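You operate a simulated robot arm through the tools that you are given. There is no shell and no other tool.

The job below is to be done with a simulated robot arm. You get a single attempt, and the scene is never put back.

TASK
Fetch the blue motor and stand it on the top of the grey chest. Open the bottom bench drawer, take the collet on the green mat and put it away in the inside of the bottom bench drawer, then shut the drawer. Take the red tape on the top of the long bench and put it away on the bottom right shelf of the rack. Put one of the silver bushes from the top of the long bench on the silver disc. Put the spool on the top of the grey cupboard away on the low right shelf of the rack. Take the yellow pot on the top of the grey cupboard and put it away on the top of the grey bench. Put the long straight plate on the open top of the rack away on the shelf under the green bench. The order is free. Set down upright: blue motor, long straight plate.

It is judged by the outcome, as a careful person would: the job done as asked, and still so three seconds after it is handed in. It fails if anything else is knocked over, pushed out of place, dropped, spilled or broken.

THE ROBOT
A 6-joint arm with a two-finger parallel gripper on a trunk, on a base that moves. Base frame: it is fixed to the floor where the robot stands at the start and does not move with it; the origin is under the middle of the robot, x ahead of it, y to its left, z up. Readings come in m, degrees, newtons and seconds.
It reaches about 1.313 m from its shoulder. Its first joint turns from -166.0 to 166.0 degrees. Places, roughly: blue motor [-1.5, -2.5, 1]; bottom bench drawer [-1.1, -2.9, 0.3]; bottom right shelf of the rack [3.5, 2.8, 0.2]; collet [-1.5, -2.75, 1]; inside of the bottom bench drawer [-1.2, -3, 0.3]; long straight plate (12x3x4 cm) [3.4, 2.8, 1]; low right shelf of the rack [3.5, 2.8, 0.6]; red tape (7x8x2 cm) [-1.4, -2.5, 0.9]; shelf under the green bench [-2, -0.6, 0.2]; silver bush (2x3x2 cm) [-1.6, -2.4, 0.9]; silver disc (8x8x1 cm) [-1.4, -2.8, 0.9]; spool (7x7x5 cm) [1.1, 3.3, 0.9]; top of the grey bench [0.6, -4, 0.9]; top of the grey chest [1, -3, 0.7]; yellow pot (9x9x8 cm) [0.9, 3, 0.9]. Payload 3.43 kg.
Tool frame: the origin (TCP) lies between the finger pads and is the grasp point; the fingertips stand 0.034 m ahead of it; z points along the fingers, y is the line along which they close. Largest opening 0.128 m; finger width 0.024, thickness 0.012; the body of the gripper, 0.048 by 0.13 m, starts 0.096 m behind the TCP.
Orientation is that of the tool frame in the base frame, as a unit quaternion [w, x, y, z]. With the fingers straight down and closing along the base's y, the tool's x points along the base's -x, its y along +y and its z along -z.

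THE INTERFACE
- The arm moves only by the tool jog_arm. Its argument "increments" is a list of rows, each a list of 6 numbers: the shift along the tool's x, y, z in units of 20 mm (1.0 is 20 mm), then the turn, a rotation vector about the tool's x, y, z in units of 5 degrees (1.0 is 5 degrees). In form: [[x, y, z, ax, ay, az], ...]. A call has 1 to 20 rows; each row shifts and turns the commanded pose from where the row before left it, along the tool's axes as they then stand. "fingers" is the closure in counts, from 0 (fully open) to 255 (shut), set as the call begins (left out, the last holds). A call with a number of a shift or a turn outside -1 to 1 is refused whole. A row lasts 0.2 s, in which the tool goes at most 0.05 m and 8.6 degrees; a call with a longer step from one row to the next is refused whole, and so is a gripper value outside its range. Where a pose cannot be reached the arm comes as near as it can. A force on the tool above 40 N (or 10 N above the force at the start of the call, whichever is more), or a blocked arm, ends the call early, and 0.2 s more pass. The fingers move at their own pace (about 0.153 m/s each) and stop on an object; they squeeze with about 36 N. The grip force told is the motor's: it shows also when the fingers shut on nothing. Time passes only in rows, and 0.2 s behind the last, so rows that do not move let the fingers close. It gives the time, the measured TCP pose, the force on the tool (base axes), the opening and the grip force at its end, in the units of the frame above (readings bear some noise), with the torque about the TCP (base axes, N m) and any sound that the robot's microphone picked up.
- Cameras (640 x 400 px; columns grow to the right, rows downward): "scene" is now at [0.1736, 0.2181, 1.2329]; the picture's right is [-0.04, -1.00, 0.00], its down [-0.24, 0.01, -0.97] and it looks along [0.97, -0.04, -0.24] (base axes); focal length 251 px, centre (320, 200). "wrist" rides on the gripper at [0.076, -0.011, -0.16] in the tool frame; the picture's right is [0.15, 0.99, 0.00], its down [-0.88, 0.13, -0.46] and it looks along [-0.45, 0.07, 0.89] (tool axes); focal length 234 px, centre (320, 200). There is no depth. A picture from a camera that has moved, and an enlarged one, comes with that camera's place and axes in the base frame and with its lens.
- snapshot(camera): a new picture of that camera. No time passes.
- roll_base(legs): drives the robot by 1 to 6 legs, each [ahead, left, turn to the left] in m, m and degrees, along the robot's own axes; the way and the turn of a leg run together, so that a leg with both is an arc; at most 1.5 m and 180 degrees a leg. The arm and the cameras ride along, it lands a little off, and it stops where it bumps. It gives what a move gives.
- head_to(pan, tilt): turns the head with the scene camera to pan (to the left, within 143 degrees either way) and tilt (down, from -29 to 69), counted from straight ahead of the robot. It gives what a move gives.
- zoom(camera, box): a new picture of the part [left, top, right, bottom] of that camera's present view, enlarged. No time passes.
- sign_off(): hands the job in; it is judged then, once.

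Nothing tells you exact positions but the pictures and the camera data. Unless the task says otherwise, let go and move clear before handing in.

The tools are called after "Call:" by a JSON object that holds its "method" and its "body". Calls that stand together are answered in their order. jog_arm: Moves the arm, as the interface text tells. Its arguments: {"type":"object","properties":{"increments":{"type":"array","items":{"type":"array","items":{"type":"number"}}},"fingers":{"type":"number"}},"required":["increments"]} The other tools are called the same way: roll_base (legs) drives the base; head_to (pan, tilt) turns the head that bears the scene camera; snapshot (camera) takes a picture; zoom (camera, box) takes an enlarged picture of a part of a camera's view; sign_off () hands the job in.

At the start:

```text
time_s: 0.0
tcp_pos: [0.6713, 0.1274, 1.1223]
ee_rot: [0.0, 0.0, 1.0, 0.001]
force: [0.0, 0.1, -0.8]
ft_torque: [0.01, 0.0, -0.01]
width: 0.1279
grasp_force: 0.0
robot x, y, heading: [-0.0021, 0.003, 0.1]
head pan, tilt (commanded): [-2.1, 13.7]
```

scene: 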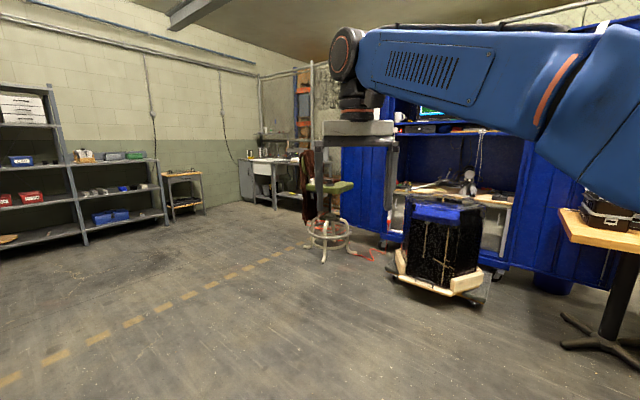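
wrist: 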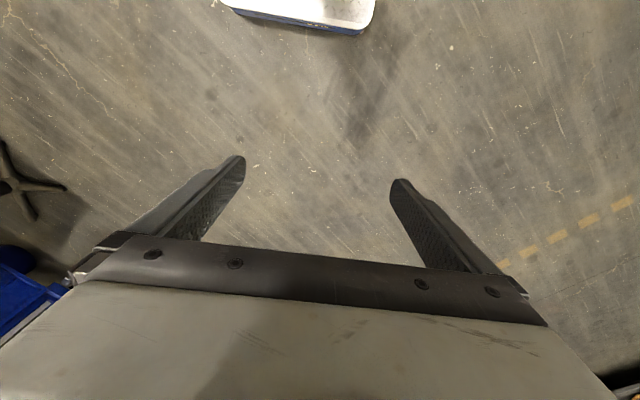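

I see a workshop with the rack to the left-ahead and the arm stretched ahead of the robot. I'll look around with the head camera first to locate the furniture.

Call:
{"method": "head_to", "body": {"pan": 60, "tilt": 15}}

Call:
{"method": "snapshot", "body": {"camera": "scene"}}

Call:
{"method": "head_to", "body": {"pan": 130, "tilt": 15}}

Call:
{"method": "snapshot", "body": {"camera": "scene"}}

Call:
{"method": "head_to", "body": {"pan": -70, "tilt": 15}}

Call:
{"method": "snapshot", "body": {"camera": "scene"}}

Call:
{"method": "head_to", "body": {"pan": -130, "tilt": 15}}

Call:
{"method": "snapshot", "body": {"camera": "scene"}}

```text
time_s: 1.3
tcp_pos: [0.671, 0.128, 1.1232]
ee_rot: [0.0, 0.0, 1.0, 0.0]
force: [-0.5, 0.7, 0.2]
ft_torque: [-0.01, 0.02, 0.0]
width: 0.1279
grasp_force: 0.0
robot x, y, heading: [-0.0011, 0.0017, 0.2]
head pan, tilt (commanded): [60.0, 15.0]
```

```text
taken
camera scene: at [0.1271, 0.3024, 1.2307], right [0.87, -0.5, 0.0], down [-0.13, -0.22, -0.97], along [0.48, 0.84, -0.26], focal length 251 px, centre (320, 200)
```

scene: 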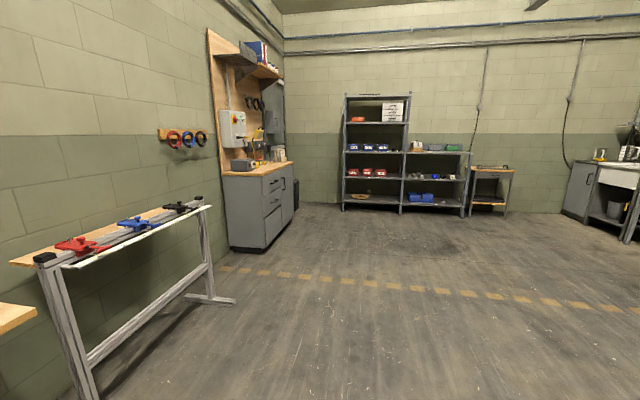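

```text
time_s: 2.7
tcp_pos: [0.671, 0.128, 1.1218]
ee_rot: [0.001, 0.001, 1.0, 0.001]
force: [-0.6, 0.2, -0.1]
ft_torque: [-0.01, 0.01, 0.02]
width: 0.128
grasp_force: 0.1
robot x, y, heading: [0.0017, 0.002, -0.1]
head pan, tilt (commanded): [130.0, 15.0]
```

```text
taken
camera scene: at [0.0203, 0.2932, 1.2307], right [0.77, 0.64, 0.0], down [0.17, -0.2, -0.97], along [-0.62, 0.74, -0.26], focal length 251 px, centre (320, 200)
```

scene: 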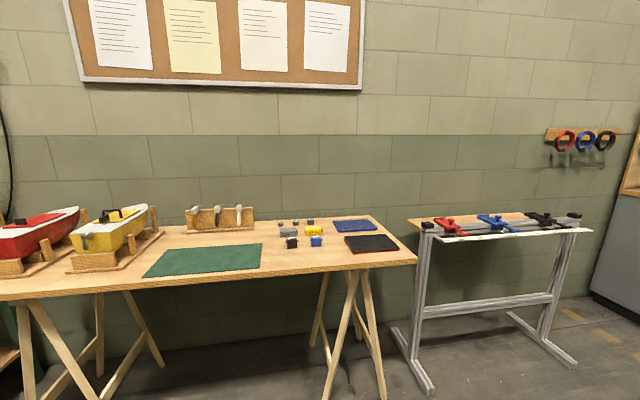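

```text
time_s: 5.7
tcp_pos: [0.6704, 0.1285, 1.1224]
ee_rot: [0.0, 0.001, 1.0, 0.0]
force: [-0.1, -0.1, 0.3]
ft_torque: [-0.03, 0.02, 0.03]
width: 0.1278
grasp_force: 0.1
robot x, y, heading: [0.0003, -0.0001, 0.1]
head pan, tilt (commanded): [-70.0, 15.0]
```

```text
taken
camera scene: at [0.1123, 0.1338, 1.2307], right [-0.94, -0.34, 0.0], down [-0.09, 0.24, -0.97], along [0.33, -0.91, -0.26], focal length 251 px, centre (320, 200)
```

scene: 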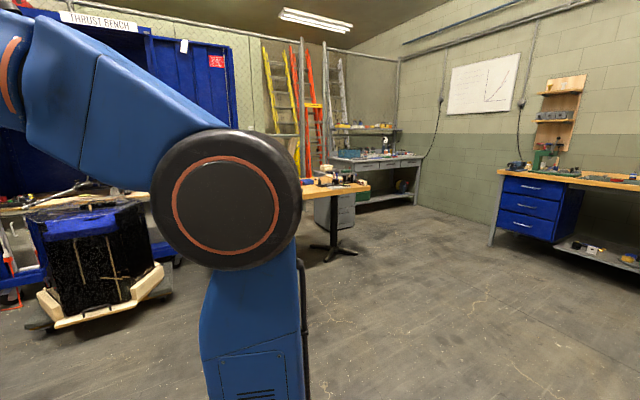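

```text
time_s: 7.0
tcp_pos: [0.6703, 0.1286, 1.1229]
ee_rot: [0.0, 0.0, 1.0, 0.0]
force: [0.1, -0.3, 0.4]
ft_torque: [0.0, 0.0, -0.01]
width: 0.1282
grasp_force: 0.1
robot x, y, heading: [-0.0006, 0.0015, 0.1]
head pan, tilt (commanded): [-130.0, 15.0]
```

```text
taken
camera scene: at [0.0203, 0.15, 1.2307], right [-0.77, 0.64, 0.0], down [0.17, 0.2, -0.97], along [-0.62, -0.74, -0.26], focal length 251 px, centre (320, 200)
```

scene: 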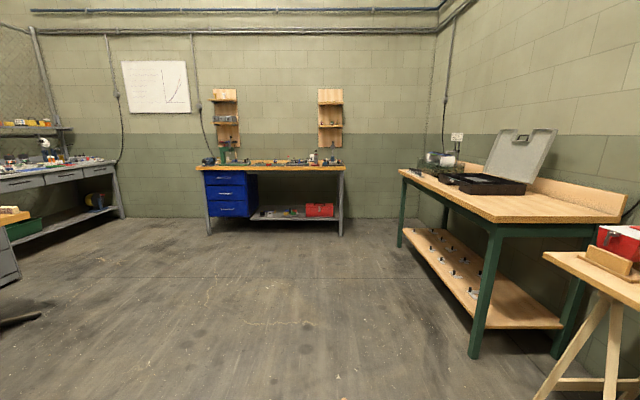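

The room is set at an angle to my base frame; the long bench with blue drawers lies diagonally at about heading -130°. I'll turn toward it and drive part of the way, then look again.

Call:
{"method": "head_to", "body": {"pan": 0, "tilt": 20}}

Call:
{"method": "roll_base", "body": {"legs": [[0, 0, -130], [1.0, 0.4, 0]]}}

Call:
{"method": "snapshot", "body": {"camera": "scene"}}

Call:
{"method": "snapshot", "body": {"camera": "wrist"}}

```text
time_s: 9.1
tcp_pos: [0.6711, 0.1282, 1.1228]
ee_rot: [0.0, 0.0, 1.0, 0.0]
force: [0.1, -0.7, 0.0]
ft_torque: [0.02, 0.01, 0.03]
width: 0.1278
grasp_force: 0.0
robot x, y, heading: [-0.0001, 0.0008, 0.1]
head pan, tilt (commanded): [0.0, 20.0]
```

```text
time_s: 20.1
tcp_pos: [-0.76, -1.5716, 1.1233]
ee_rot: [0.0, 0.92, 0.393, 0.001]
force: [0.3, -0.4, 0.4]
ft_torque: [0.01, 0.0, -0.04]
width: 0.1282
grasp_force: 0.1
robot x, y, heading: [-0.3889, -0.9972, -133.9]
head pan, tilt (commanded): [0.0, 20.0]
```

```text
taken
camera scene: at [-0.3493, -1.2749, 1.2226], right [-0.72, 0.69, 0.0], down [0.24, 0.25, -0.94], along [-0.65, -0.68, -0.34], focal length 251 px, centre (320, 200)
```

scene: 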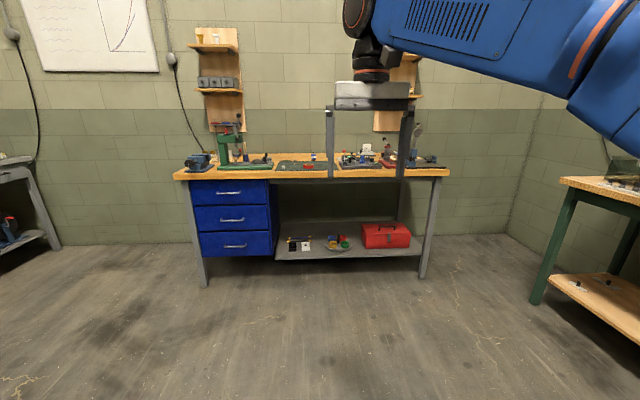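

```text
taken
camera wrist: at [-0.7145, -1.5098, 1.2822], right [0.82, -0.58, 0.0], down [-0.52, -0.73, 0.46], along [-0.26, -0.37, -0.89], focal length 234 px, centre (320, 200)
```

wrist: 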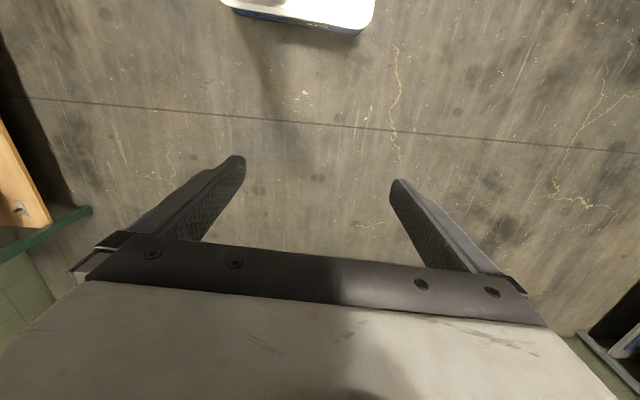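

The bench front runs from about (-0.77,-2.95) to (-2.03,-1.90), so facing it squarely means a heading near -130°. I'll zoom on the bench and then move closer with a heading correction.

Call:
{"method": "zoom", "body": {"camera": "scene", "box": [170, 110, 450, 285]}}

Call:
{"method": "roll_base", "body": {"legs": [[0, 0, 3.8], [0.6, 0.25, 0]]}}

Call:
{"method": "head_to", "body": {"pan": 0, "tilt": 30}}

Call:
{"method": "snapshot", "body": {"camera": "scene"}}

Call:
{"method": "snapshot", "body": {"camera": "wrist"}}

```text
2.29 times, centred on (310, 198) of scene
camera zoom: at [-0.3493, -1.2749, 1.2226], right [-0.72, 0.69, 0.0], down [0.24, 0.25, -0.94], along [-0.65, -0.68, -0.34], focal length 574 px, centre (343, 206)
```

zoom: 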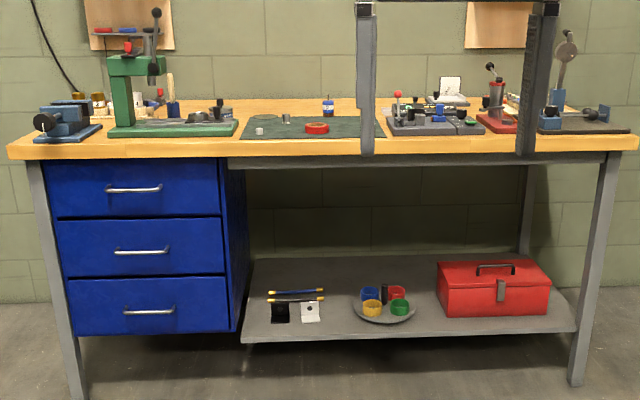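

```text
time_s: 24.1
tcp_pos: [-0.9169, -2.2107, 1.1229]
ee_rot: [0.001, 0.906, 0.423, 0.0]
force: [-0.1, 0.2, -0.2]
ft_torque: [0.01, 0.02, -0.01]
width: 0.1282
grasp_force: 0.1
robot x, y, heading: [-0.584, -1.6152, -129.9]
head pan, tilt (commanded): [0.0, 20.0]
```

```text
time_s: 24.8
tcp_pos: [-0.9151, -2.2115, 1.1232]
ee_rot: [0.0, 0.906, 0.423, 0.0]
force: [0.0, -0.1, 0.1]
ft_torque: [-0.02, -0.01, 0.05]
width: 0.128
grasp_force: 0.2
robot x, y, heading: [-0.5813, -1.6122, -130.3]
head pan, tilt (commanded): [0.0, 30.0]
```

```text
taken
camera scene: at [-0.5236, -1.8859, 1.2066], right [-0.77, 0.64, 0.0], down [0.32, 0.38, -0.87], along [-0.56, -0.66, -0.5], focal length 251 px, centre (320, 200)
```

scene: 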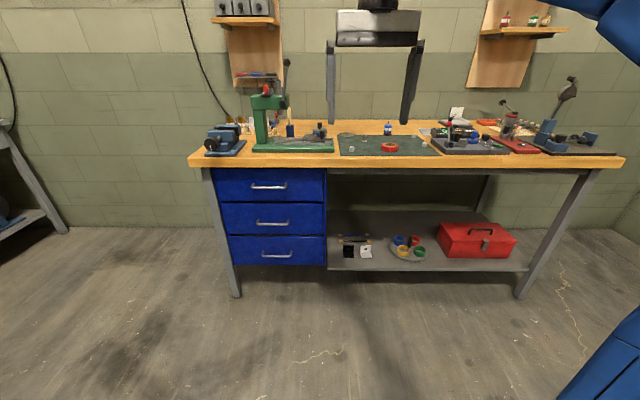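

```text
taken
camera wrist: at [-0.8744, -2.1464, 1.2823], right [0.85, -0.52, 0.0], down [-0.47, -0.76, 0.46], along [-0.24, -0.39, -0.89], focal length 234 px, centre (320, 200)
```

wrist: 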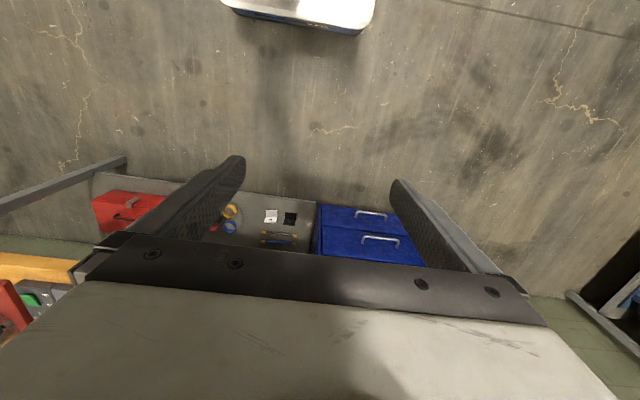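

The robot now faces the bench squarely. I'll zoom on the mat area and the drawer handles to locate objects.

Call:
{"method": "zoom", "body": {"camera": "scene", "box": [320, 100, 480, 200]}}

Call:
{"method": "zoom", "body": {"camera": "scene", "box": [440, 80, 600, 180]}}

Call:
{"method": "zoom", "body": {"camera": "scene", "box": [180, 80, 340, 180]}}

Call:
{"method": "zoom", "body": {"camera": "scene", "box": [190, 170, 350, 270]}}

```text
4.00 times, centred on (400, 150) of scene
camera zoom: at [-0.5236, -1.8859, 1.2066], right [-0.77, 0.64, 0.0], down [0.32, 0.38, -0.87], along [-0.56, -0.66, -0.5], focal length 1005 px, centre (0, 400)
```

zoom: 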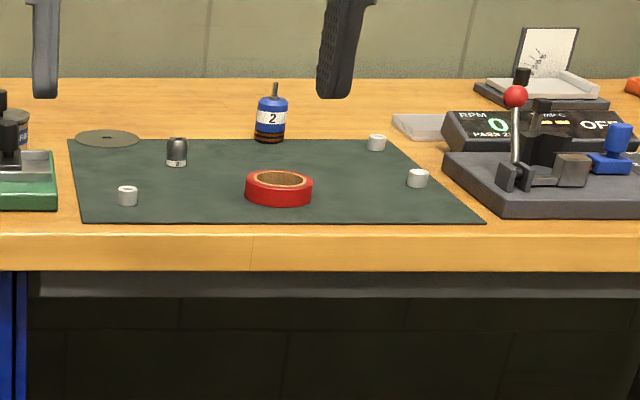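

```text
4.00 times, centred on (520, 130) of scene
camera zoom: at [-0.5236, -1.8859, 1.2066], right [-0.77, 0.64, 0.0], down [0.32, 0.38, -0.87], along [-0.56, -0.66, -0.5], focal length 1005 px, centre (-480, 480)
```

zoom: 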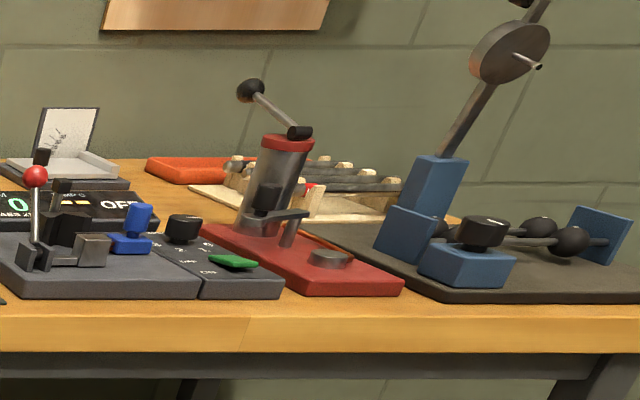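

```text
4.00 times, centred on (260, 130) of scene
camera zoom: at [-0.5236, -1.8859, 1.2066], right [-0.77, 0.64, 0.0], down [0.32, 0.38, -0.87], along [-0.56, -0.66, -0.5], focal length 1005 px, centre (560, 480)
```

zoom: 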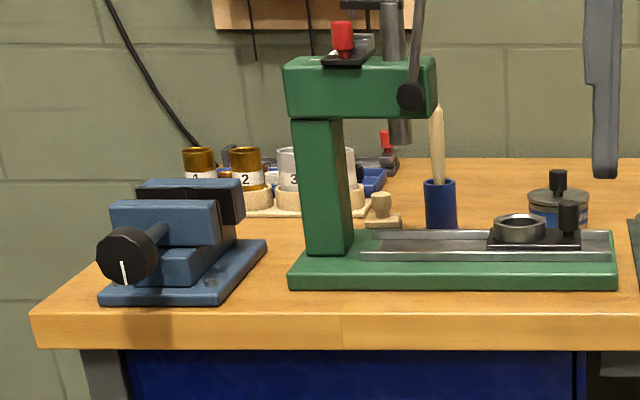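

```text
4.00 times, centred on (270, 220) of scene
camera zoom: at [-0.5236, -1.8859, 1.2066], right [-0.77, 0.64, 0.0], down [0.32, 0.38, -0.87], along [-0.56, -0.66, -0.5], focal length 1005 px, centre (520, 120)
```

zoom: 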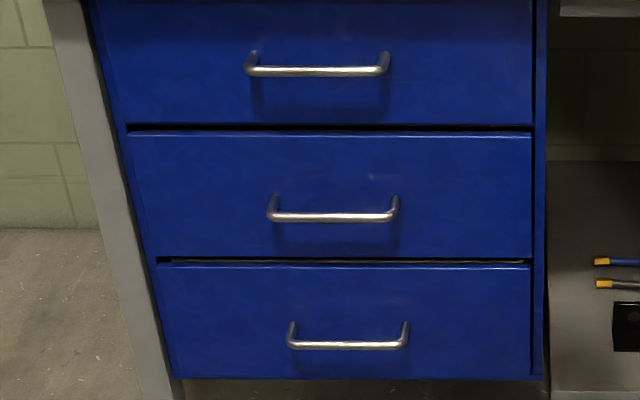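

I can identify on the mat: the collet (dark), red tape, motor "2", three silver bushes, and the flat disc left of the mat at the back. I'll roll 0.3 m closer and then work with the nearest bush (front-left of the mat).

Call:
{"method": "roll_base", "body": {"legs": [[0.3, 0, 0]]}}

Call:
{"method": "head_to", "body": {"pan": 0, "tilt": 35}}

Call:
{"method": "snapshot", "body": {"camera": "scene"}}

Call:
{"method": "snapshot", "body": {"camera": "wrist"}}

Call:
{"method": "zoom", "body": {"camera": "scene", "box": [280, 80, 520, 230]}}

```text
time_s: 26.9
tcp_pos: [-1.1013, -2.442, 1.1236]
ee_rot: [0.001, 0.905, 0.426, 0.0]
force: [0.5, -0.4, -0.2]
ft_torque: [0.02, -0.01, -0.01]
width: 0.1281
grasp_force: 0.1
robot x, y, heading: [-0.7722, -1.8426, -129.8]
head pan, tilt (commanded): [0.0, 30.0]
```

```text
time_s: 27.5
tcp_pos: [-1.1029, -2.4411, 1.1221]
ee_rot: [0.0, 0.905, 0.425, 0.0]
force: [0.2, 0.5, 0.3]
ft_torque: [0.0, 0.0, -0.01]
width: 0.128
grasp_force: 0.0
robot x, y, heading: [-0.7736, -1.8435, -129.8]
head pan, tilt (commanded): [0.0, 35.0]
```

```text
taken
camera scene: at [-0.7106, -2.1116, 1.1988], right [-0.77, 0.64, 0.0], down [0.37, 0.44, -0.82], along [-0.52, -0.63, -0.57], focal length 251 px, centre (320, 200)
```

scene: 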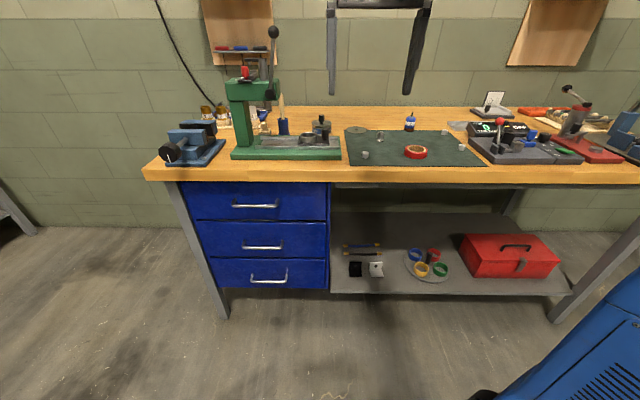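

```text
taken
camera wrist: at [-1.0611, -2.3762, 1.2823], right [0.86, -0.52, 0.0], down [-0.46, -0.76, 0.46], along [-0.24, -0.39, -0.89], focal length 234 px, centre (320, 200)
```

wrist: 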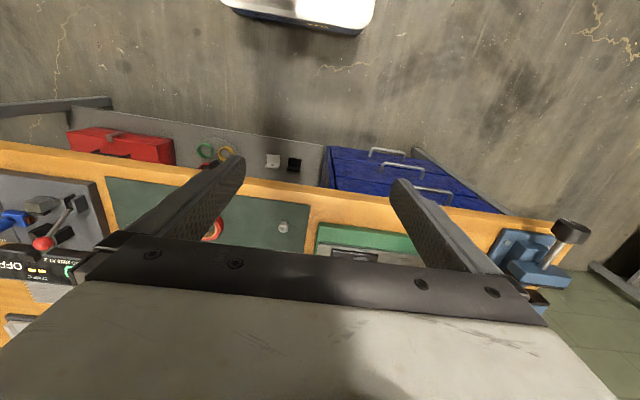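

```text
2.67 times, centred on (400, 155) of scene
camera zoom: at [-0.7106, -2.1116, 1.1988], right [-0.77, 0.64, 0.0], down [0.37, 0.44, -0.82], along [-0.52, -0.63, -0.57], focal length 670 px, centre (107, 320)
```

zoom: 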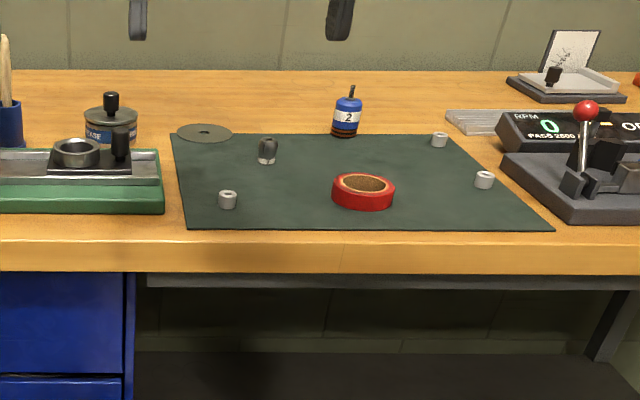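

The mat top is at roughly z=0.86, and the nearest bush is at about (-1.268,-2.566). I'll partly close the fingers and move above it, then check with the wrist camera.

Call:
{"method": "jog_arm", "body": {"increments": [[-0.917, -0.22, 0, 0, 0, 0], [-0.917, -0.22, 0, 0, 0, 0], [-0.917, -0.22, 0, 0, 0, 0], [-0.917, -0.22, 0, 0, 0, 0], [-0.917, -0.22, 0, 0, 0, 0], [-0.917, -0.22, 0, 0, 0, 0], [-0.917, -0.22, 0, 0, 0, 0], [-0.917, -0.22, 0, 0, 0, 0], [-0.917, -0.22, 0, 0, 0, 0], [-0.917, -0.22, 0, 0, 0, 0], [-0.917, -0.22, 0, 0, 0, 0], [0, 0, 0.9, 0, 0, 0], [0, 0, 0.9, 0, 0, 0], [0, 0, 0.9, 0, 0, 0], [0, 0, 0.9, 0, 0, 0], [0, 0, 0.9, 0, 0, 0], [0, 0, 0.9, 0, 0, 0], [0, 0, 0.9, 0, 0, 0]], "fingers": 115}}

Call:
{"method": "snapshot", "body": {"camera": "wrist"}}

Call:
{"method": "snapshot", "body": {"camera": "scene"}}

```text
time_s: 31.3
tcp_pos: [-1.2682, -2.5653, 0.9971]
ee_rot: [0.001, 0.905, 0.425, 0.0]
force: [0.2, 0.2, 0.3]
ft_torque: [-0.02, -0.01, 0.03]
width: 0.0703
grasp_force: 0.1
robot x, y, heading: [-0.7719, -1.8467, -129.7]
head pan, tilt (commanded): [0.0, 35.0]
```

```text
taken
camera wrist: at [-1.2275, -2.5001, 1.1559], right [0.86, -0.52, 0.0], down [-0.46, -0.76, 0.46], along [-0.24, -0.39, -0.89], focal length 234 px, centre (320, 200)
```

wrist: 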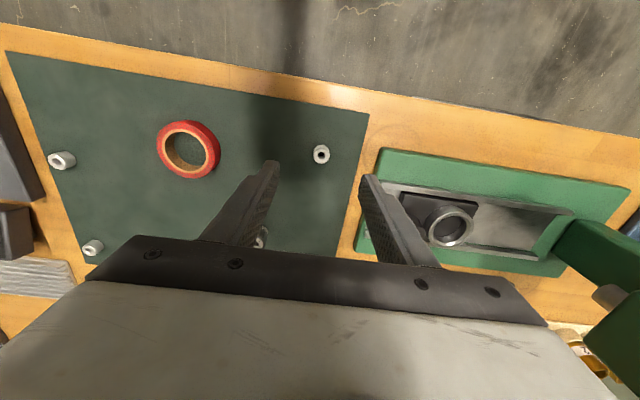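

```text
taken
camera scene: at [-0.7106, -2.1116, 1.1987], right [-0.77, 0.64, 0.0], down [0.37, 0.44, -0.82], along [-0.52, -0.63, -0.57], focal length 251 px, centre (320, 200)
```

scene: 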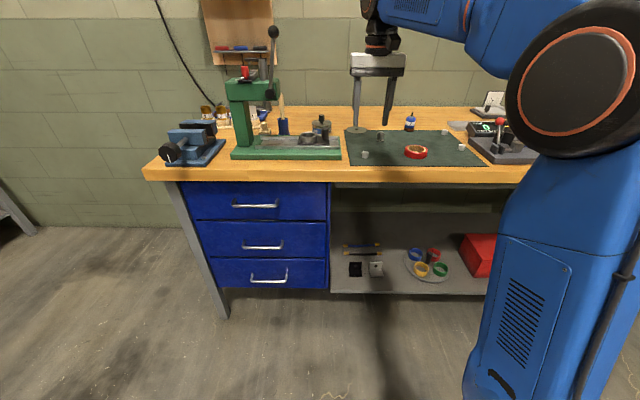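

The bush is almost exactly beneath the TCP. I'll descend so the fingertips sit just above the mat, then close.

Call:
{"method": "jog_arm", "body": {"increments": [[-0.2, 0.08, 0.9, 0, 0, 0], [0, 0, 0.9, 0, 0, 0], [0, 0, 0.9, 0, 0, 0], [0, 0, 0.9, 0, 0, 0], [0, 0, 0.9, 0, 0, 0]]}}

Call:
{"method": "snapshot", "body": {"camera": "wrist"}}

Call:
{"method": "zoom", "body": {"camera": "scene", "box": [320, 110, 440, 185]}}

```text
time_s: 32.5
tcp_pos: [-1.2662, -2.5695, 0.9065]
ee_rot: [0.001, 0.905, 0.425, -0.001]
force: [-0.5, -0.7, 0.3]
ft_torque: [-0.03, -0.01, -0.03]
width: 0.0704
grasp_force: 0.1
robot x, y, heading: [-0.7734, -1.8434, -129.6]
head pan, tilt (commanded): [0.0, 35.0]
```

```text
taken
camera wrist: at [-1.2267, -2.5042, 1.0661], right [0.86, -0.52, 0.0], down [-0.46, -0.76, 0.46], along [-0.24, -0.39, -0.89], focal length 234 px, centre (320, 200)
```

wrist: 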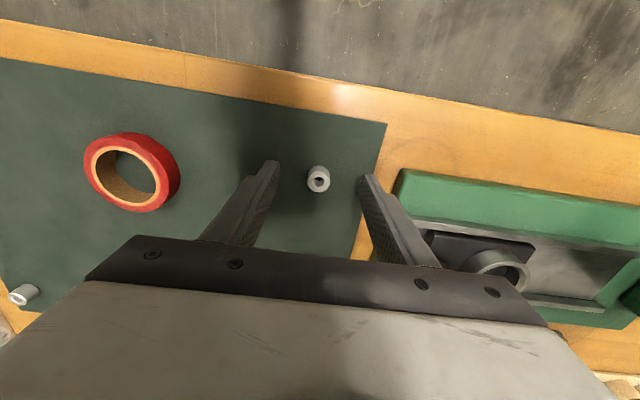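

```text
5.33 times, centred on (380, 148) of scene
camera zoom: at [-0.7105, -2.1116, 1.1987], right [-0.77, 0.64, 0.0], down [0.37, 0.44, -0.82], along [-0.52, -0.63, -0.57], focal length 1340 px, centre (0, 480)
```

zoom: 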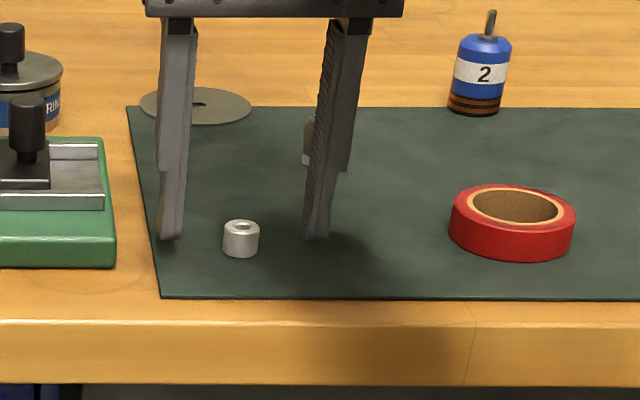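

The bush is centered between the fingertips. I'll lower a little more and close the fingers.

Call:
{"method": "jog_arm", "body": {"increments": [[0, 0, 0.35, 0, 0, 0], [0, 0, 0, 0, 0, 0]]}}

Call:
{"method": "jog_arm", "body": {"increments": [[0, 0, 0, 0, 0, 0], [0, 0, 0, 0, 0, 0], [0, 0, 0, 0, 0, 0]], "fingers": 255}}

Call:
{"method": "zoom", "body": {"camera": "scene", "box": [320, 110, 440, 185]}}

```text
time_s: 33.1
tcp_pos: [-1.2687, -2.5699, 0.9002]
ee_rot: [0.0, 0.905, 0.426, 0.001]
force: [0.3, -0.8, -0.2]
ft_torque: [-0.03, -0.02, 0.0]
width: 0.0702
grasp_force: 0.0
robot x, y, heading: [-0.7729, -1.8435, -129.8]
head pan, tilt (commanded): [0.0, 35.0]
```

```text
time_s: 33.9
tcp_pos: [-1.2693, -2.5708, 0.8991]
ee_rot: [0.0, 0.905, 0.425, 0.0]
force: [-0.7, 0.2, -0.1]
ft_torque: [0.0, 0.0, 0.02]
width: 0.017
grasp_force: 35.9
robot x, y, heading: [-0.7705, -1.8424, -129.6]
head pan, tilt (commanded): [0.0, 35.0]
```

```text
5.33 times, centred on (380, 148) of scene
camera zoom: at [-0.7106, -2.1116, 1.1987], right [-0.77, 0.64, 0.0], down [0.37, 0.44, -0.82], along [-0.52, -0.63, -0.57], focal length 1340 px, centre (0, 480)
```

zoom: 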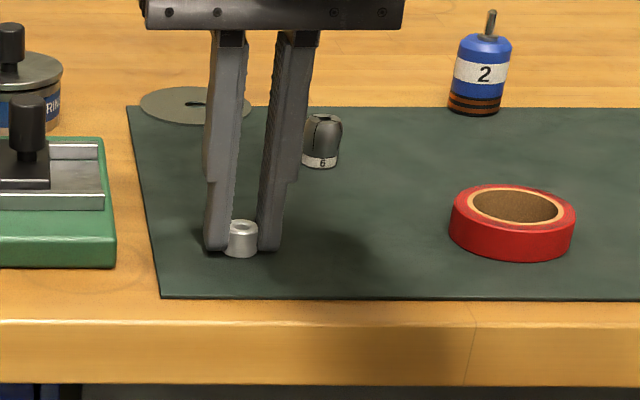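

The bush is gripped (about 17 mm wide). I'll lift it and carry it forward to above the disc at about (-1.421,-2.744).

Call:
{"method": "jog_arm", "body": {"increments": [[0, 0, -0.5, 0, 0, 0], [0, 0, -0.9, 0, 0, 0], [0, 0, -0.9, 0, 0, 0], [0, 0, -0.9, 0, 0, 0], [0, 0, -0.9, 0, 0, 0], [-0.961, -0.026, 0, 0, 0, 0], [-0.961, -0.026, 0, 0, 0, 0], [-0.961, -0.026, 0, 0, 0, 0], [-0.961, -0.026, 0, 0, 0, 0], [-0.961, -0.026, 0, 0, 0, 0], [-0.961, -0.026, 0, 0, 0, 0], [-0.961, -0.026, 0, 0, 0, 0], [-0.961, -0.026, 0, 0, 0, 0], [-0.961, -0.026, 0, 0, 0, 0], [-0.961, -0.026, 0, 0, 0, 0], [-0.961, -0.026, 0, 0, 0, 0], [-0.961, -0.026, 0, 0, 0, 0]]}}

Call:
{"method": "snapshot", "body": {"camera": "wrist"}}

Call:
{"method": "zoom", "body": {"camera": "scene", "box": [320, 90, 440, 165]}}

```text
time_s: 37.5
tcp_pos: [-1.4184, -2.7428, 0.983]
ee_rot: [0.001, 0.905, 0.426, 0.0]
force: [1.1, 1.2, 1.9]
ft_torque: [-0.06, 0.05, 0.03]
width: 0.017
grasp_force: 35.5
robot x, y, heading: [-0.7705, -1.8444, -130.0]
head pan, tilt (commanded): [0.0, 35.0]
```

```text
taken
camera wrist: at [-1.3782, -2.6779, 1.142], right [0.86, -0.52, 0.0], down [-0.46, -0.76, 0.46], along [-0.24, -0.39, -0.89], focal length 234 px, centre (320, 200)
```

wrist: 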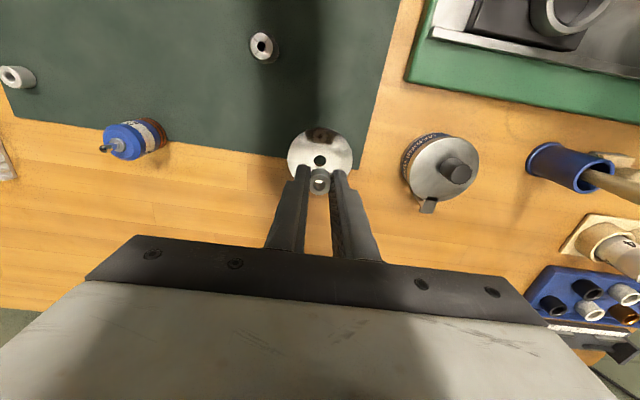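

```text
5.33 times, centred on (380, 128) of scene
camera zoom: at [-0.7103, -2.1113, 1.1988], right [-0.77, 0.64, 0.0], down [0.37, 0.44, -0.82], along [-0.52, -0.63, -0.57], focal length 1340 px, centre (0, 587)
```

zoom: 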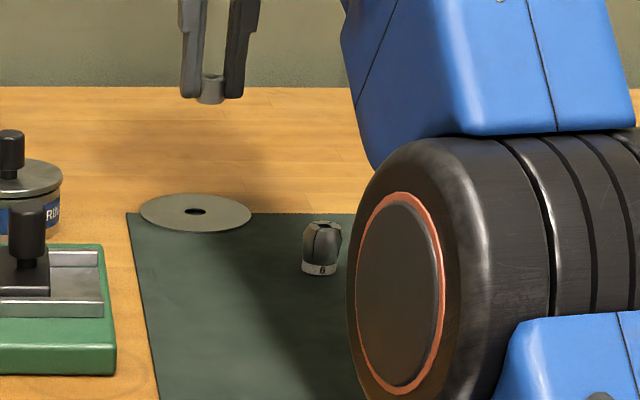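

The wrist view shows the disc centre is about 11 mm further ahead than the TCP. I'll shift forward and lower to just above the disc.

Call:
{"method": "jog_arm", "body": {"increments": [[-0.57, 0, 0.5, 0, 0, 0], [0, 0, 0.9, 0, 0, 0], [0, 0, 0.9, 0, 0, 0], [0, 0, 0.9, 0, 0, 0], [0, 0, 0.5, 0, 0, 0], [0, 0, 0, 0, 0, 0]]}}

Call:
{"method": "zoom", "body": {"camera": "wrist", "box": [240, 110, 400, 210]}}

Call:
{"method": "zoom", "body": {"camera": "scene", "box": [320, 90, 440, 165]}}

```text
time_s: 38.9
tcp_pos: [-1.4285, -2.7544, 0.9086]
ee_rot: [0.0, 0.905, 0.426, -0.001]
force: [0.5, 0.2, 0.6]
ft_torque: [-0.03, 0.0, 0.03]
width: 0.0169
grasp_force: 36.1
robot x, y, heading: [-0.7694, -1.8445, -130.1]
head pan, tilt (commanded): [0.0, 35.0]
```

```text
4.00 times, centred on (320, 160) of wrist
camera zoom: at [-1.3879, -2.6882, 1.0681], right [0.86, -0.52, 0.0], down [-0.46, -0.76, 0.46], along [-0.24, -0.39, -0.89], focal length 937 px, centre (320, 360)
```

zoom: 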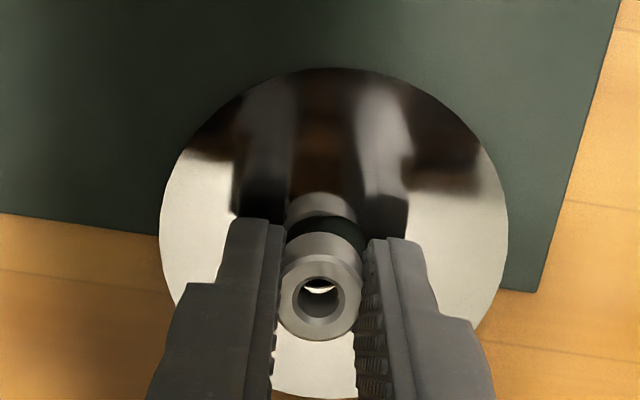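

```text
5.33 times, centred on (380, 128) of scene
camera zoom: at [-0.7106, -2.1117, 1.1987], right [-0.77, 0.64, 0.0], down [0.37, 0.44, -0.82], along [-0.52, -0.63, -0.57], focal length 1340 px, centre (0, 587)
```

zoom: 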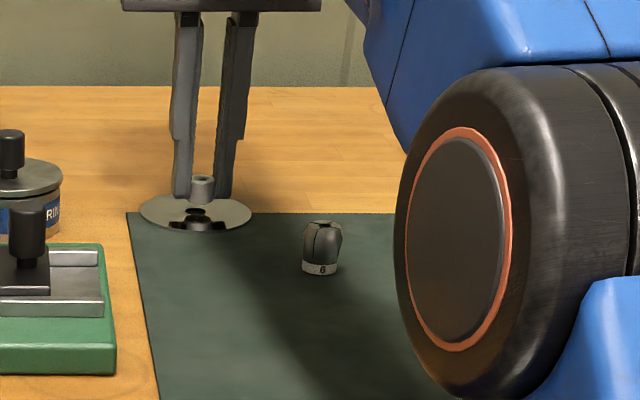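

The bush is right above the disc hole. I'll make a tiny centring shift and lower it until it touches.

Call:
{"method": "jog_arm", "body": {"increments": [[0.12, 0.1, 0.15, 0, 0, 0], [0, 0, 0.1, 0, 0, 0], [0, 0, 0, 0, 0, 0]]}}

Call:
{"method": "zoom", "body": {"camera": "scene", "box": [340, 110, 390, 142]}}

```text
time_s: 39.7
tcp_pos: [-1.4254, -2.7527, 0.9032]
ee_rot: [0.0, 0.905, 0.425, 0.0]
force: [0.4, -0.4, -1.9]
ft_torque: [0.05, -0.02, -0.02]
width: 0.0168
grasp_force: 36.6
robot x, y, heading: [-0.7768, -1.844, -129.7]
head pan, tilt (commanded): [0.0, 35.0]
```

```text
12.50 times, centred on (365, 126) of scene
camera zoom: at [-0.7106, -2.1117, 1.1987], right [-0.77, 0.64, 0.0], down [0.37, 0.44, -0.82], along [-0.52, -0.63, -0.57], focal length 3140 px, centre (-242, 1125)
```

zoom: 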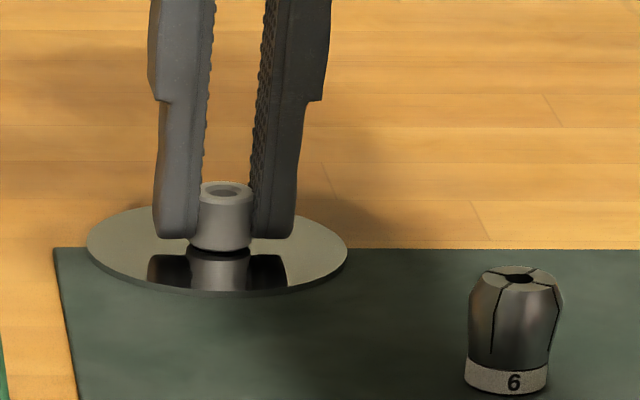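

A gap of around 2 mm remains; I'll lower slightly and check before letting go.

Call:
{"method": "jog_arm", "body": {"increments": [[0, 0, 0.07, 0, 0, 0], [0, 0, 0.05, 0, 0, 0], [0, 0, 0, 0, 0, 0]]}}

Call:
{"method": "zoom", "body": {"camera": "scene", "box": [340, 110, 390, 142]}}

```text
time_s: 40.5
tcp_pos: [-1.4247, -2.7521, 0.902]
ee_rot: [0.001, 0.905, 0.426, -0.001]
force: [1.1, 0.8, 16.1]
ft_torque: [0.04, -0.04, 0.01]
width: 0.0169
grasp_force: 35.9
robot x, y, heading: [-0.7736, -1.8455, -129.6]
head pan, tilt (commanded): [0.0, 35.0]
```

```text
12.50 times, centred on (365, 126) of scene
camera zoom: at [-0.7102, -2.1111, 1.1988], right [-0.77, 0.64, 0.0], down [0.37, 0.44, -0.82], along [-0.52, -0.63, -0.57], focal length 3140 px, centre (-242, 1125)
```

zoom: 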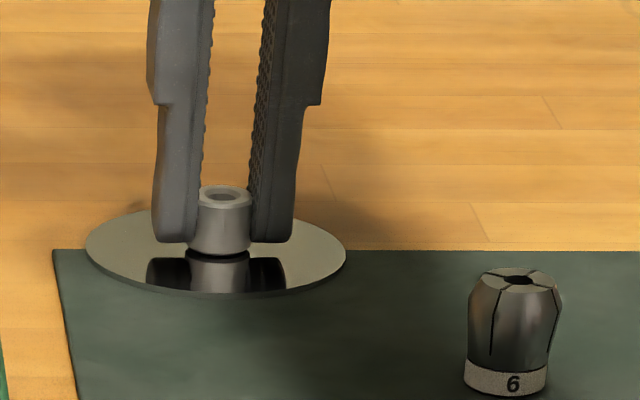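

Contact is made (16 N). I'll open the fingers a bit and lift away.

Call:
{"method": "jog_arm", "body": {"increments": [[0, 0, -0.03, 0, 0, 0], [0, 0, 0, 0, 0, 0], [0, 0, -0.2, 0, 0, 0], [0, 0, -0.9, 0, 0, 0], [0, 0, -0.9, 0, 0, 0], [0, 0, -0.9, 0, 0, 0], [0, 0, -0.9, 0, 0, 0]], "fingers": 165}}

Call:
{"method": "zoom", "body": {"camera": "scene", "box": [320, 90, 440, 165]}}

Call:
{"method": "snapshot", "body": {"camera": "wrist"}}

```text
time_s: 42.1
tcp_pos: [-1.4235, -2.7496, 0.9749]
ee_rot: [0.002, 0.905, 0.425, -0.002]
force: [0.3, 0.6, 0.5]
ft_torque: [0.04, -0.01, -0.03]
width: 0.0453
grasp_force: 0.1
out of reach, approached as far as the arm can: row 7
robot x, y, heading: [-0.7721, -1.8432, -129.7]
head pan, tilt (commanded): [0.0, 35.0]
```

```text
5.33 times, centred on (380, 128) of scene
camera zoom: at [-0.7106, -2.1117, 1.1987], right [-0.77, 0.64, 0.0], down [0.37, 0.44, -0.82], along [-0.52, -0.63, -0.57], focal length 1340 px, centre (0, 587)
```

zoom: 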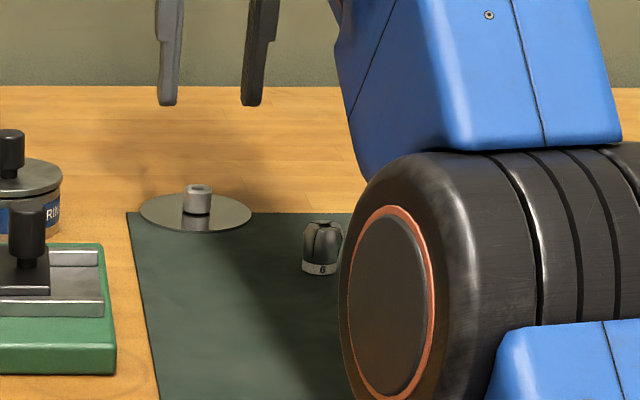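

```text
taken
camera wrist: at [-1.3828, -2.6836, 1.1342], right [0.86, -0.52, 0.0], down [-0.46, -0.76, 0.46], along [-0.24, -0.39, -0.89], focal length 234 px, centre (320, 200)
```

wrist: 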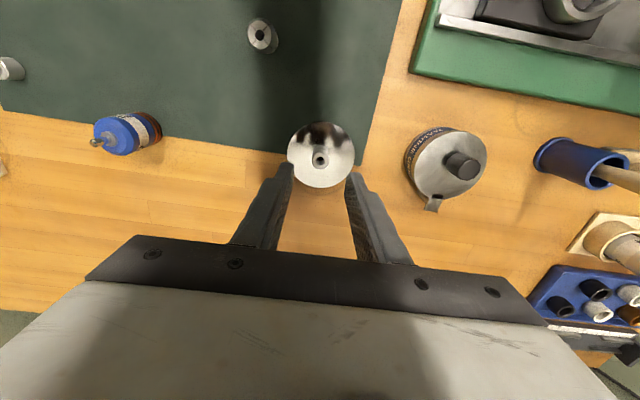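

The bush stands centred on the disc. I'll pull the arm back and look at the bottom drawer's handle closely.

Call:
{"method": "jog_arm", "body": {"increments": [[1, 0, 0, 0, 0, 0], [1, 0, 0, 0, 0, 0], [1, 0, -0.3, 0, 0, 0], [1, 0, -0.3, 0, 0, 0], [1, 0, -0.3, 0, 0, 0], [1, 0, -0.3, 0, 0, 0], [1, 0, -0.3, 0, 0, 0], [1, 0, -0.3, 0, 0, 0], [1, 0, -0.3, 0, 0, 0], [1, 0, -0.3, 0, 0, 0], [1, 0, -0.3, 0, 0, 0], [1, 0, -0.3, 0, 0, 0], [1, 0, -0.3, 0, 0, 0], [1, 0, -0.3, 0, 0, 0], [1, 0, -0.3, 0, 0, 0], [1, 0, 0, 0, 0, 0], [1, 0, 0, 0, 0, 0], [1, 0, 0, 0, 0, 0], [1, 0, 0, 0, 0, 0], [1, 0, 0, 0, 0, 0]]}}

Call:
{"method": "snapshot", "body": {"camera": "scene"}}

Call:
{"method": "zoom", "body": {"camera": "scene", "box": [180, 180, 340, 300]}}

Call:
{"method": "snapshot", "body": {"camera": "wrist"}}

```text
time_s: 46.3
tcp_pos: [-1.1691, -2.4412, 1.0521]
ee_rot: [0.0, 0.905, 0.426, 0.0]
force: [0.8, -0.4, -0.8]
ft_torque: [0.03, -0.01, 0.01]
width: 0.0453
grasp_force: 0.0
robot x, y, heading: [-0.7753, -1.8472, -130.1]
head pan, tilt (commanded): [0.0, 35.0]
```

```text
taken
camera scene: at [-0.7107, -2.1118, 1.1987], right [-0.77, 0.64, 0.0], down [0.37, 0.44, -0.82], along [-0.52, -0.63, -0.57], focal length 251 px, centre (320, 200)
```

scene: 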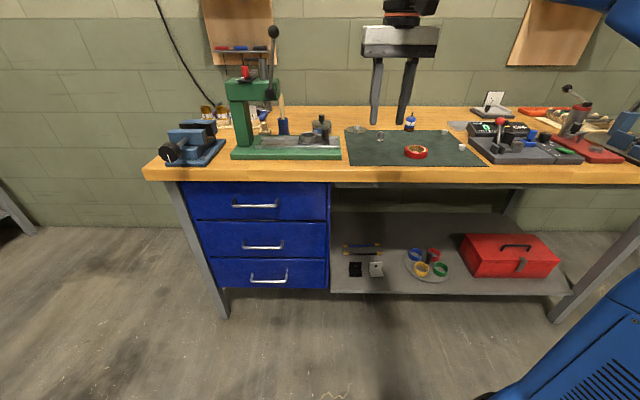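

```text
3.33 times, centred on (260, 240) of scene
camera zoom: at [-0.7107, -2.1118, 1.1987], right [-0.77, 0.64, 0.0], down [0.37, 0.44, -0.82], along [-0.52, -0.63, -0.57], focal length 837 px, centre (520, 67)
```

zoom: 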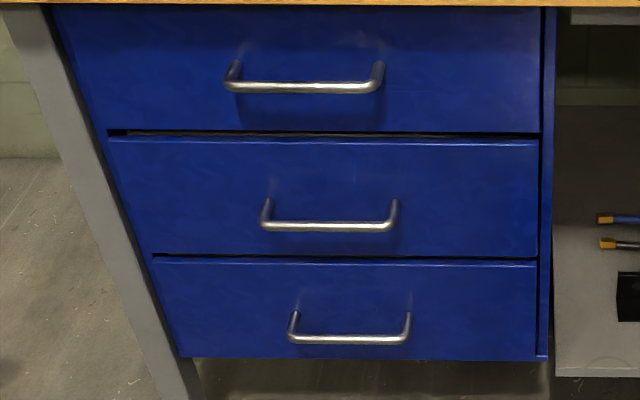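

```text
taken
camera wrist: at [-1.1282, -2.3762, 1.2117], right [0.86, -0.52, 0.0], down [-0.46, -0.76, 0.46], along [-0.24, -0.39, -0.89], focal length 234 px, centre (320, 200)
```

wrist: 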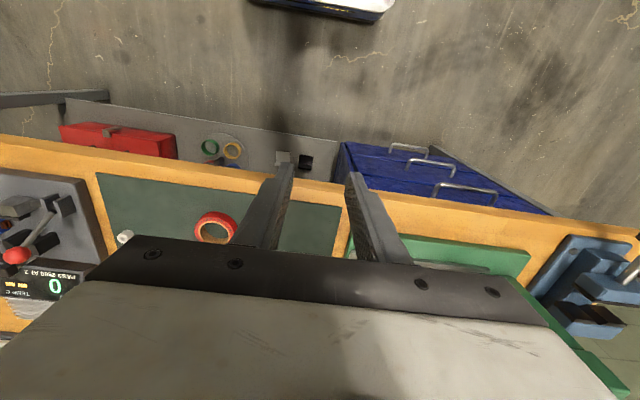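

The bottom handle's bar is at about (-0.957,-2.725,0.36), standing ~3 cm off the drawer front. I'll pull the arm back clear of the bench, move left, and turn the gripper so the fingers close across the bar.

Call:
{"method": "jog_arm", "body": {"increments": [[0.75, 1, 0, 0, 0, 0], [0.75, 1, 0, 0, 0, 0], [0.75, 1, 0, 0, 0, 0], [0.75, 1, 0, 0, 0, 0], [0.75, 1, 0, 0, 0, 0], [0.75, 1, 0, 0, 0, 0], [0.75, 1, 0, 0, 0, 0], [0.75, 1, 0, 0, 0, 0], [0.75, 1, 0, 0, 0, 0], [0.75, 1, 0, 0, 0, 0], [0.75, 1, 0, 0, 0, 0], [0.75, 1, 0, 0, 0, 0], [0.75, 1, 0, 0, 0, 0], [0.75, 1, 0, 0, 0, 0], [0.75, 1, 0, 0, 0, 0], [0.75, 1, 0, 0, 0, 0], [0.75, 1, 0, 0, 0, 0]]}}

Call:
{"method": "jog_arm", "body": {"increments": [[0, 0, 0, 0, 0, 1], [0, 0, 0, 0, 0, 1], [0, 0, 0, 0, 0, 1], [0, 0, 0, 0, 0, 1], [0, 0, 0, 0, 0, 1], [0, 0, 0, 0, 0, 1], [0, 0, 0, 0, 0, 1], [0, 0, 0, 0, 0, 1], [0, 0, 0, 0, 0, 1], [0, 0, 0, 0, 0, 1], [0, 0, 0, 0, 0, 1], [0, 0, 0, 0, 0, 1], [0, 0, 0, 0, 0, 1], [0, 0, 0, 0, 0, 1], [0, 0, 0, 0, 0, 1], [0, 0, 0, 0, 0, 1], [0, 0, 0, 0, 0, 1], [0, 0, 0, 0, 0, 1]]}}

Call:
{"method": "snapshot", "body": {"camera": "scene"}}

```text
time_s: 49.9
tcp_pos: [-0.7446, -2.462, 1.0538]
ee_rot: [0.002, 0.905, 0.425, 0.0]
force: [-0.1, 1.1, 0.2]
ft_torque: [-0.04, -0.02, 0.0]
width: 0.0451
grasp_force: 0.0
robot x, y, heading: [-0.7694, -1.841, -129.5]
head pan, tilt (commanded): [0.0, 35.0]
```

```text
time_s: 53.7
tcp_pos: [-0.7452, -2.4624, 1.0527]
ee_rot: [0.001, 0.941, -0.339, 0.0]
force: [0.4, 0.1, 0.2]
ft_torque: [-0.01, -0.02, 0.0]
width: 0.0452
grasp_force: 0.1
robot x, y, heading: [-0.775, -1.8432, -130.0]
head pan, tilt (commanded): [0.0, 35.0]
```

```text
taken
camera scene: at [-0.7105, -2.1116, 1.1987], right [-0.77, 0.64, 0.0], down [0.37, 0.44, -0.82], along [-0.52, -0.63, -0.57], focal length 251 px, centre (320, 200)
```

scene: 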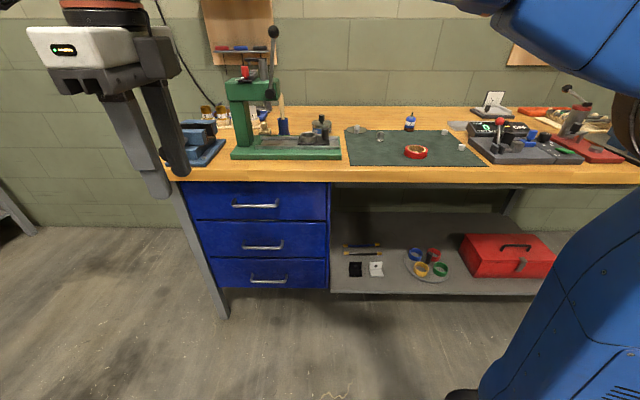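

The fingers now close fore-and-aft. I'll lower the gripper in front of the drawers, clear of the bench.

Call:
{"method": "jog_arm", "body": {"increments": [[0, 0, 1, 0, 0, 0], [0, 0, 1, 0, 0, 0], [0, 0, 1, 0, 0, 0], [0, 0, 1, 0, 0, 0], [0, 0, 1, 0, 0, 0], [0, 0, 1, 0, 0, 0], [0, 0, 1, 0, 0, 0], [0, 0, 1, 0, 0, 0], [0, 0, 1, 0, 0, 0], [0, 0, 1, 0, 0, 0], [0, 0, 1, 0, 0, 0], [0, 0, 1, 0, 0, 0], [0, 0, 1, 0, 0, 0], [0, 0, 1, 0, 0, 0], [0, 0, 1, 0, 0, 0], [0, 0, 1, 0, 0, 0], [0, 0, 1, 0, 0, 0], [0, 0, 1, 0, 0, 0], [0, 0, 1, 0, 0, 0], [0, 0, 1, 0, 0, 0]]}}

Call:
{"method": "snapshot", "body": {"camera": "scene"}}

Call:
{"method": "snapshot", "body": {"camera": "wrist"}}

```text
time_s: 57.9
tcp_pos: [-0.746, -2.4615, 0.6545]
ee_rot: [0.001, 0.941, -0.339, 0.001]
force: [0.1, 0.8, -0.6]
ft_torque: [-0.01, 0.03, 0.02]
width: 0.0454
grasp_force: 0.0
robot x, y, heading: [-0.7711, -1.842, -129.9]
head pan, tilt (commanded): [0.0, 35.0]
```

```text
taken
camera scene: at [-0.7105, -2.1116, 1.1987], right [-0.77, 0.64, 0.0], down [0.37, 0.44, -0.82], along [-0.52, -0.63, -0.57], focal length 251 px, centre (320, 200)
```

scene: 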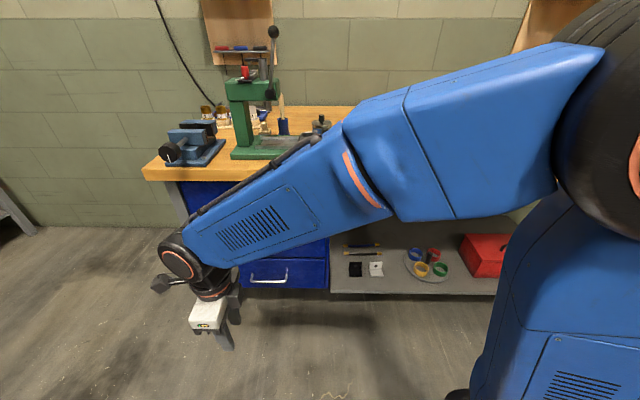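

```text
taken
camera wrist: at [-0.6779, -2.5018, 0.8138], right [-0.52, -0.86, 0.0], down [-0.76, 0.46, 0.45], along [-0.39, 0.23, -0.89], focal length 234 px, centre (320, 200)
```

wrist: 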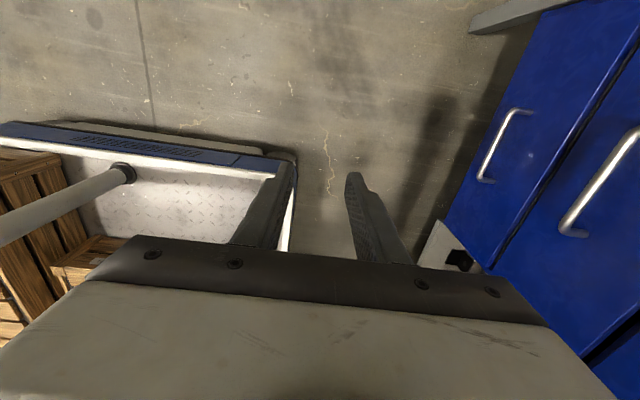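

The forearm reaches over cleanly. I'll lower a bit more and then pitch the fingers forward by 60° about the wrist.

Call:
{"method": "jog_arm", "body": {"increments": [[0, 0, 1, 0, 0, 0], [0, 0, 1, 0, 0, 0], [0, 0, 1, 0, 0, 0], [0, 0, 1, 0, 0, 0], [0, 0, 1, 0, 0, 0], [0, 0, 1, 0, 0, 0], [0, 0, 1, 0, 0, 0], [0, 0, 1, 0, 0, 0]]}}

Call:
{"method": "jog_arm", "body": {"increments": [[0, 0.9, 0, -1, 0, 0], [0, 0.9, 0, -1, 0, 0], [0, 0.9, 0, -1, 0, 0], [0, 0.9, 0, -1, 0, 0], [0, 0.9, 0, -1, 0, 0], [0, 0.9, 0, -1, 0, 0], [0, 0.9, 0, -1, 0, 0], [0, 0.9, 0, -1, 0, 0], [0, 0.9, 0, -1, 0, 0], [0, 0.9, 0, -1, 0, 0], [0, 0.9, 0, -1, 0, 0], [0, 0.9, 0, -1, 0, 0]]}}

Call:
{"method": "snapshot", "body": {"camera": "scene"}}

Call:
{"method": "snapshot", "body": {"camera": "wrist"}}

```text
time_s: 59.7
tcp_pos: [-0.7437, -2.4629, 0.4936]
ee_rot: [0.0, 0.941, -0.338, -0.001]
force: [0.9, 0.2, -0.2]
ft_torque: [0.01, 0.0, 0.01]
width: 0.045
grasp_force: 0.1
robot x, y, heading: [-0.7756, -1.8396, -129.6]
head pan, tilt (commanded): [0.0, 35.0]
```

```text
time_s: 62.3
tcp_pos: [-0.8894, -2.6228, 0.6037]
ee_rot: [0.211, 0.93, -0.293, -0.066]
force: [-0.3, -0.3, 0.2]
ft_torque: [0.02, 0.02, 0.0]
width: 0.0452
grasp_force: 0.1
out of reach, approached as far as the arm can: row 2, 3, 4, 5, 6, 7, 8, 9, 10, 11, 12
robot x, y, heading: [-0.7717, -1.84, -129.6]
head pan, tilt (commanded): [0.0, 35.0]
```

```text
taken
camera scene: at [-0.7105, -2.1116, 1.1987], right [-0.77, 0.64, 0.0], down [0.37, 0.44, -0.82], along [-0.52, -0.63, -0.57], focal length 251 px, centre (320, 200)
```

scene: 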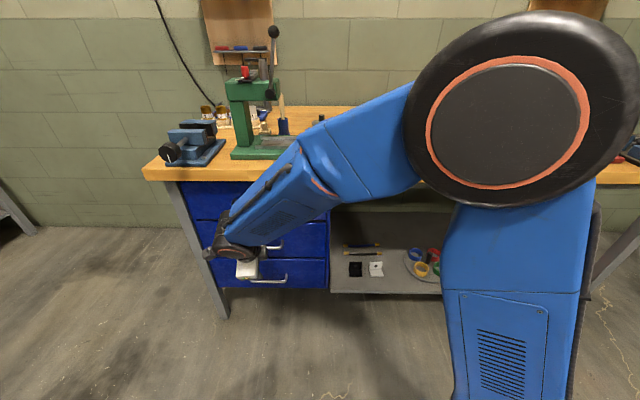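

```text
taken
camera wrist: at [-0.7803, -2.6021, 0.7419], right [-0.39, -0.82, 0.43], down [-0.68, 0.57, 0.47], along [-0.62, -0.1, -0.77], focal length 234 px, centre (320, 200)
```

wrist: 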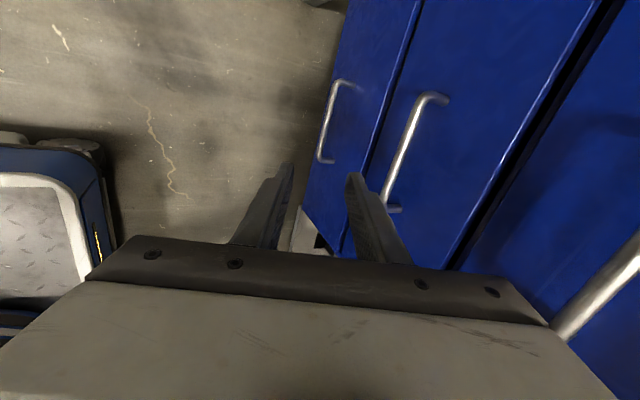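

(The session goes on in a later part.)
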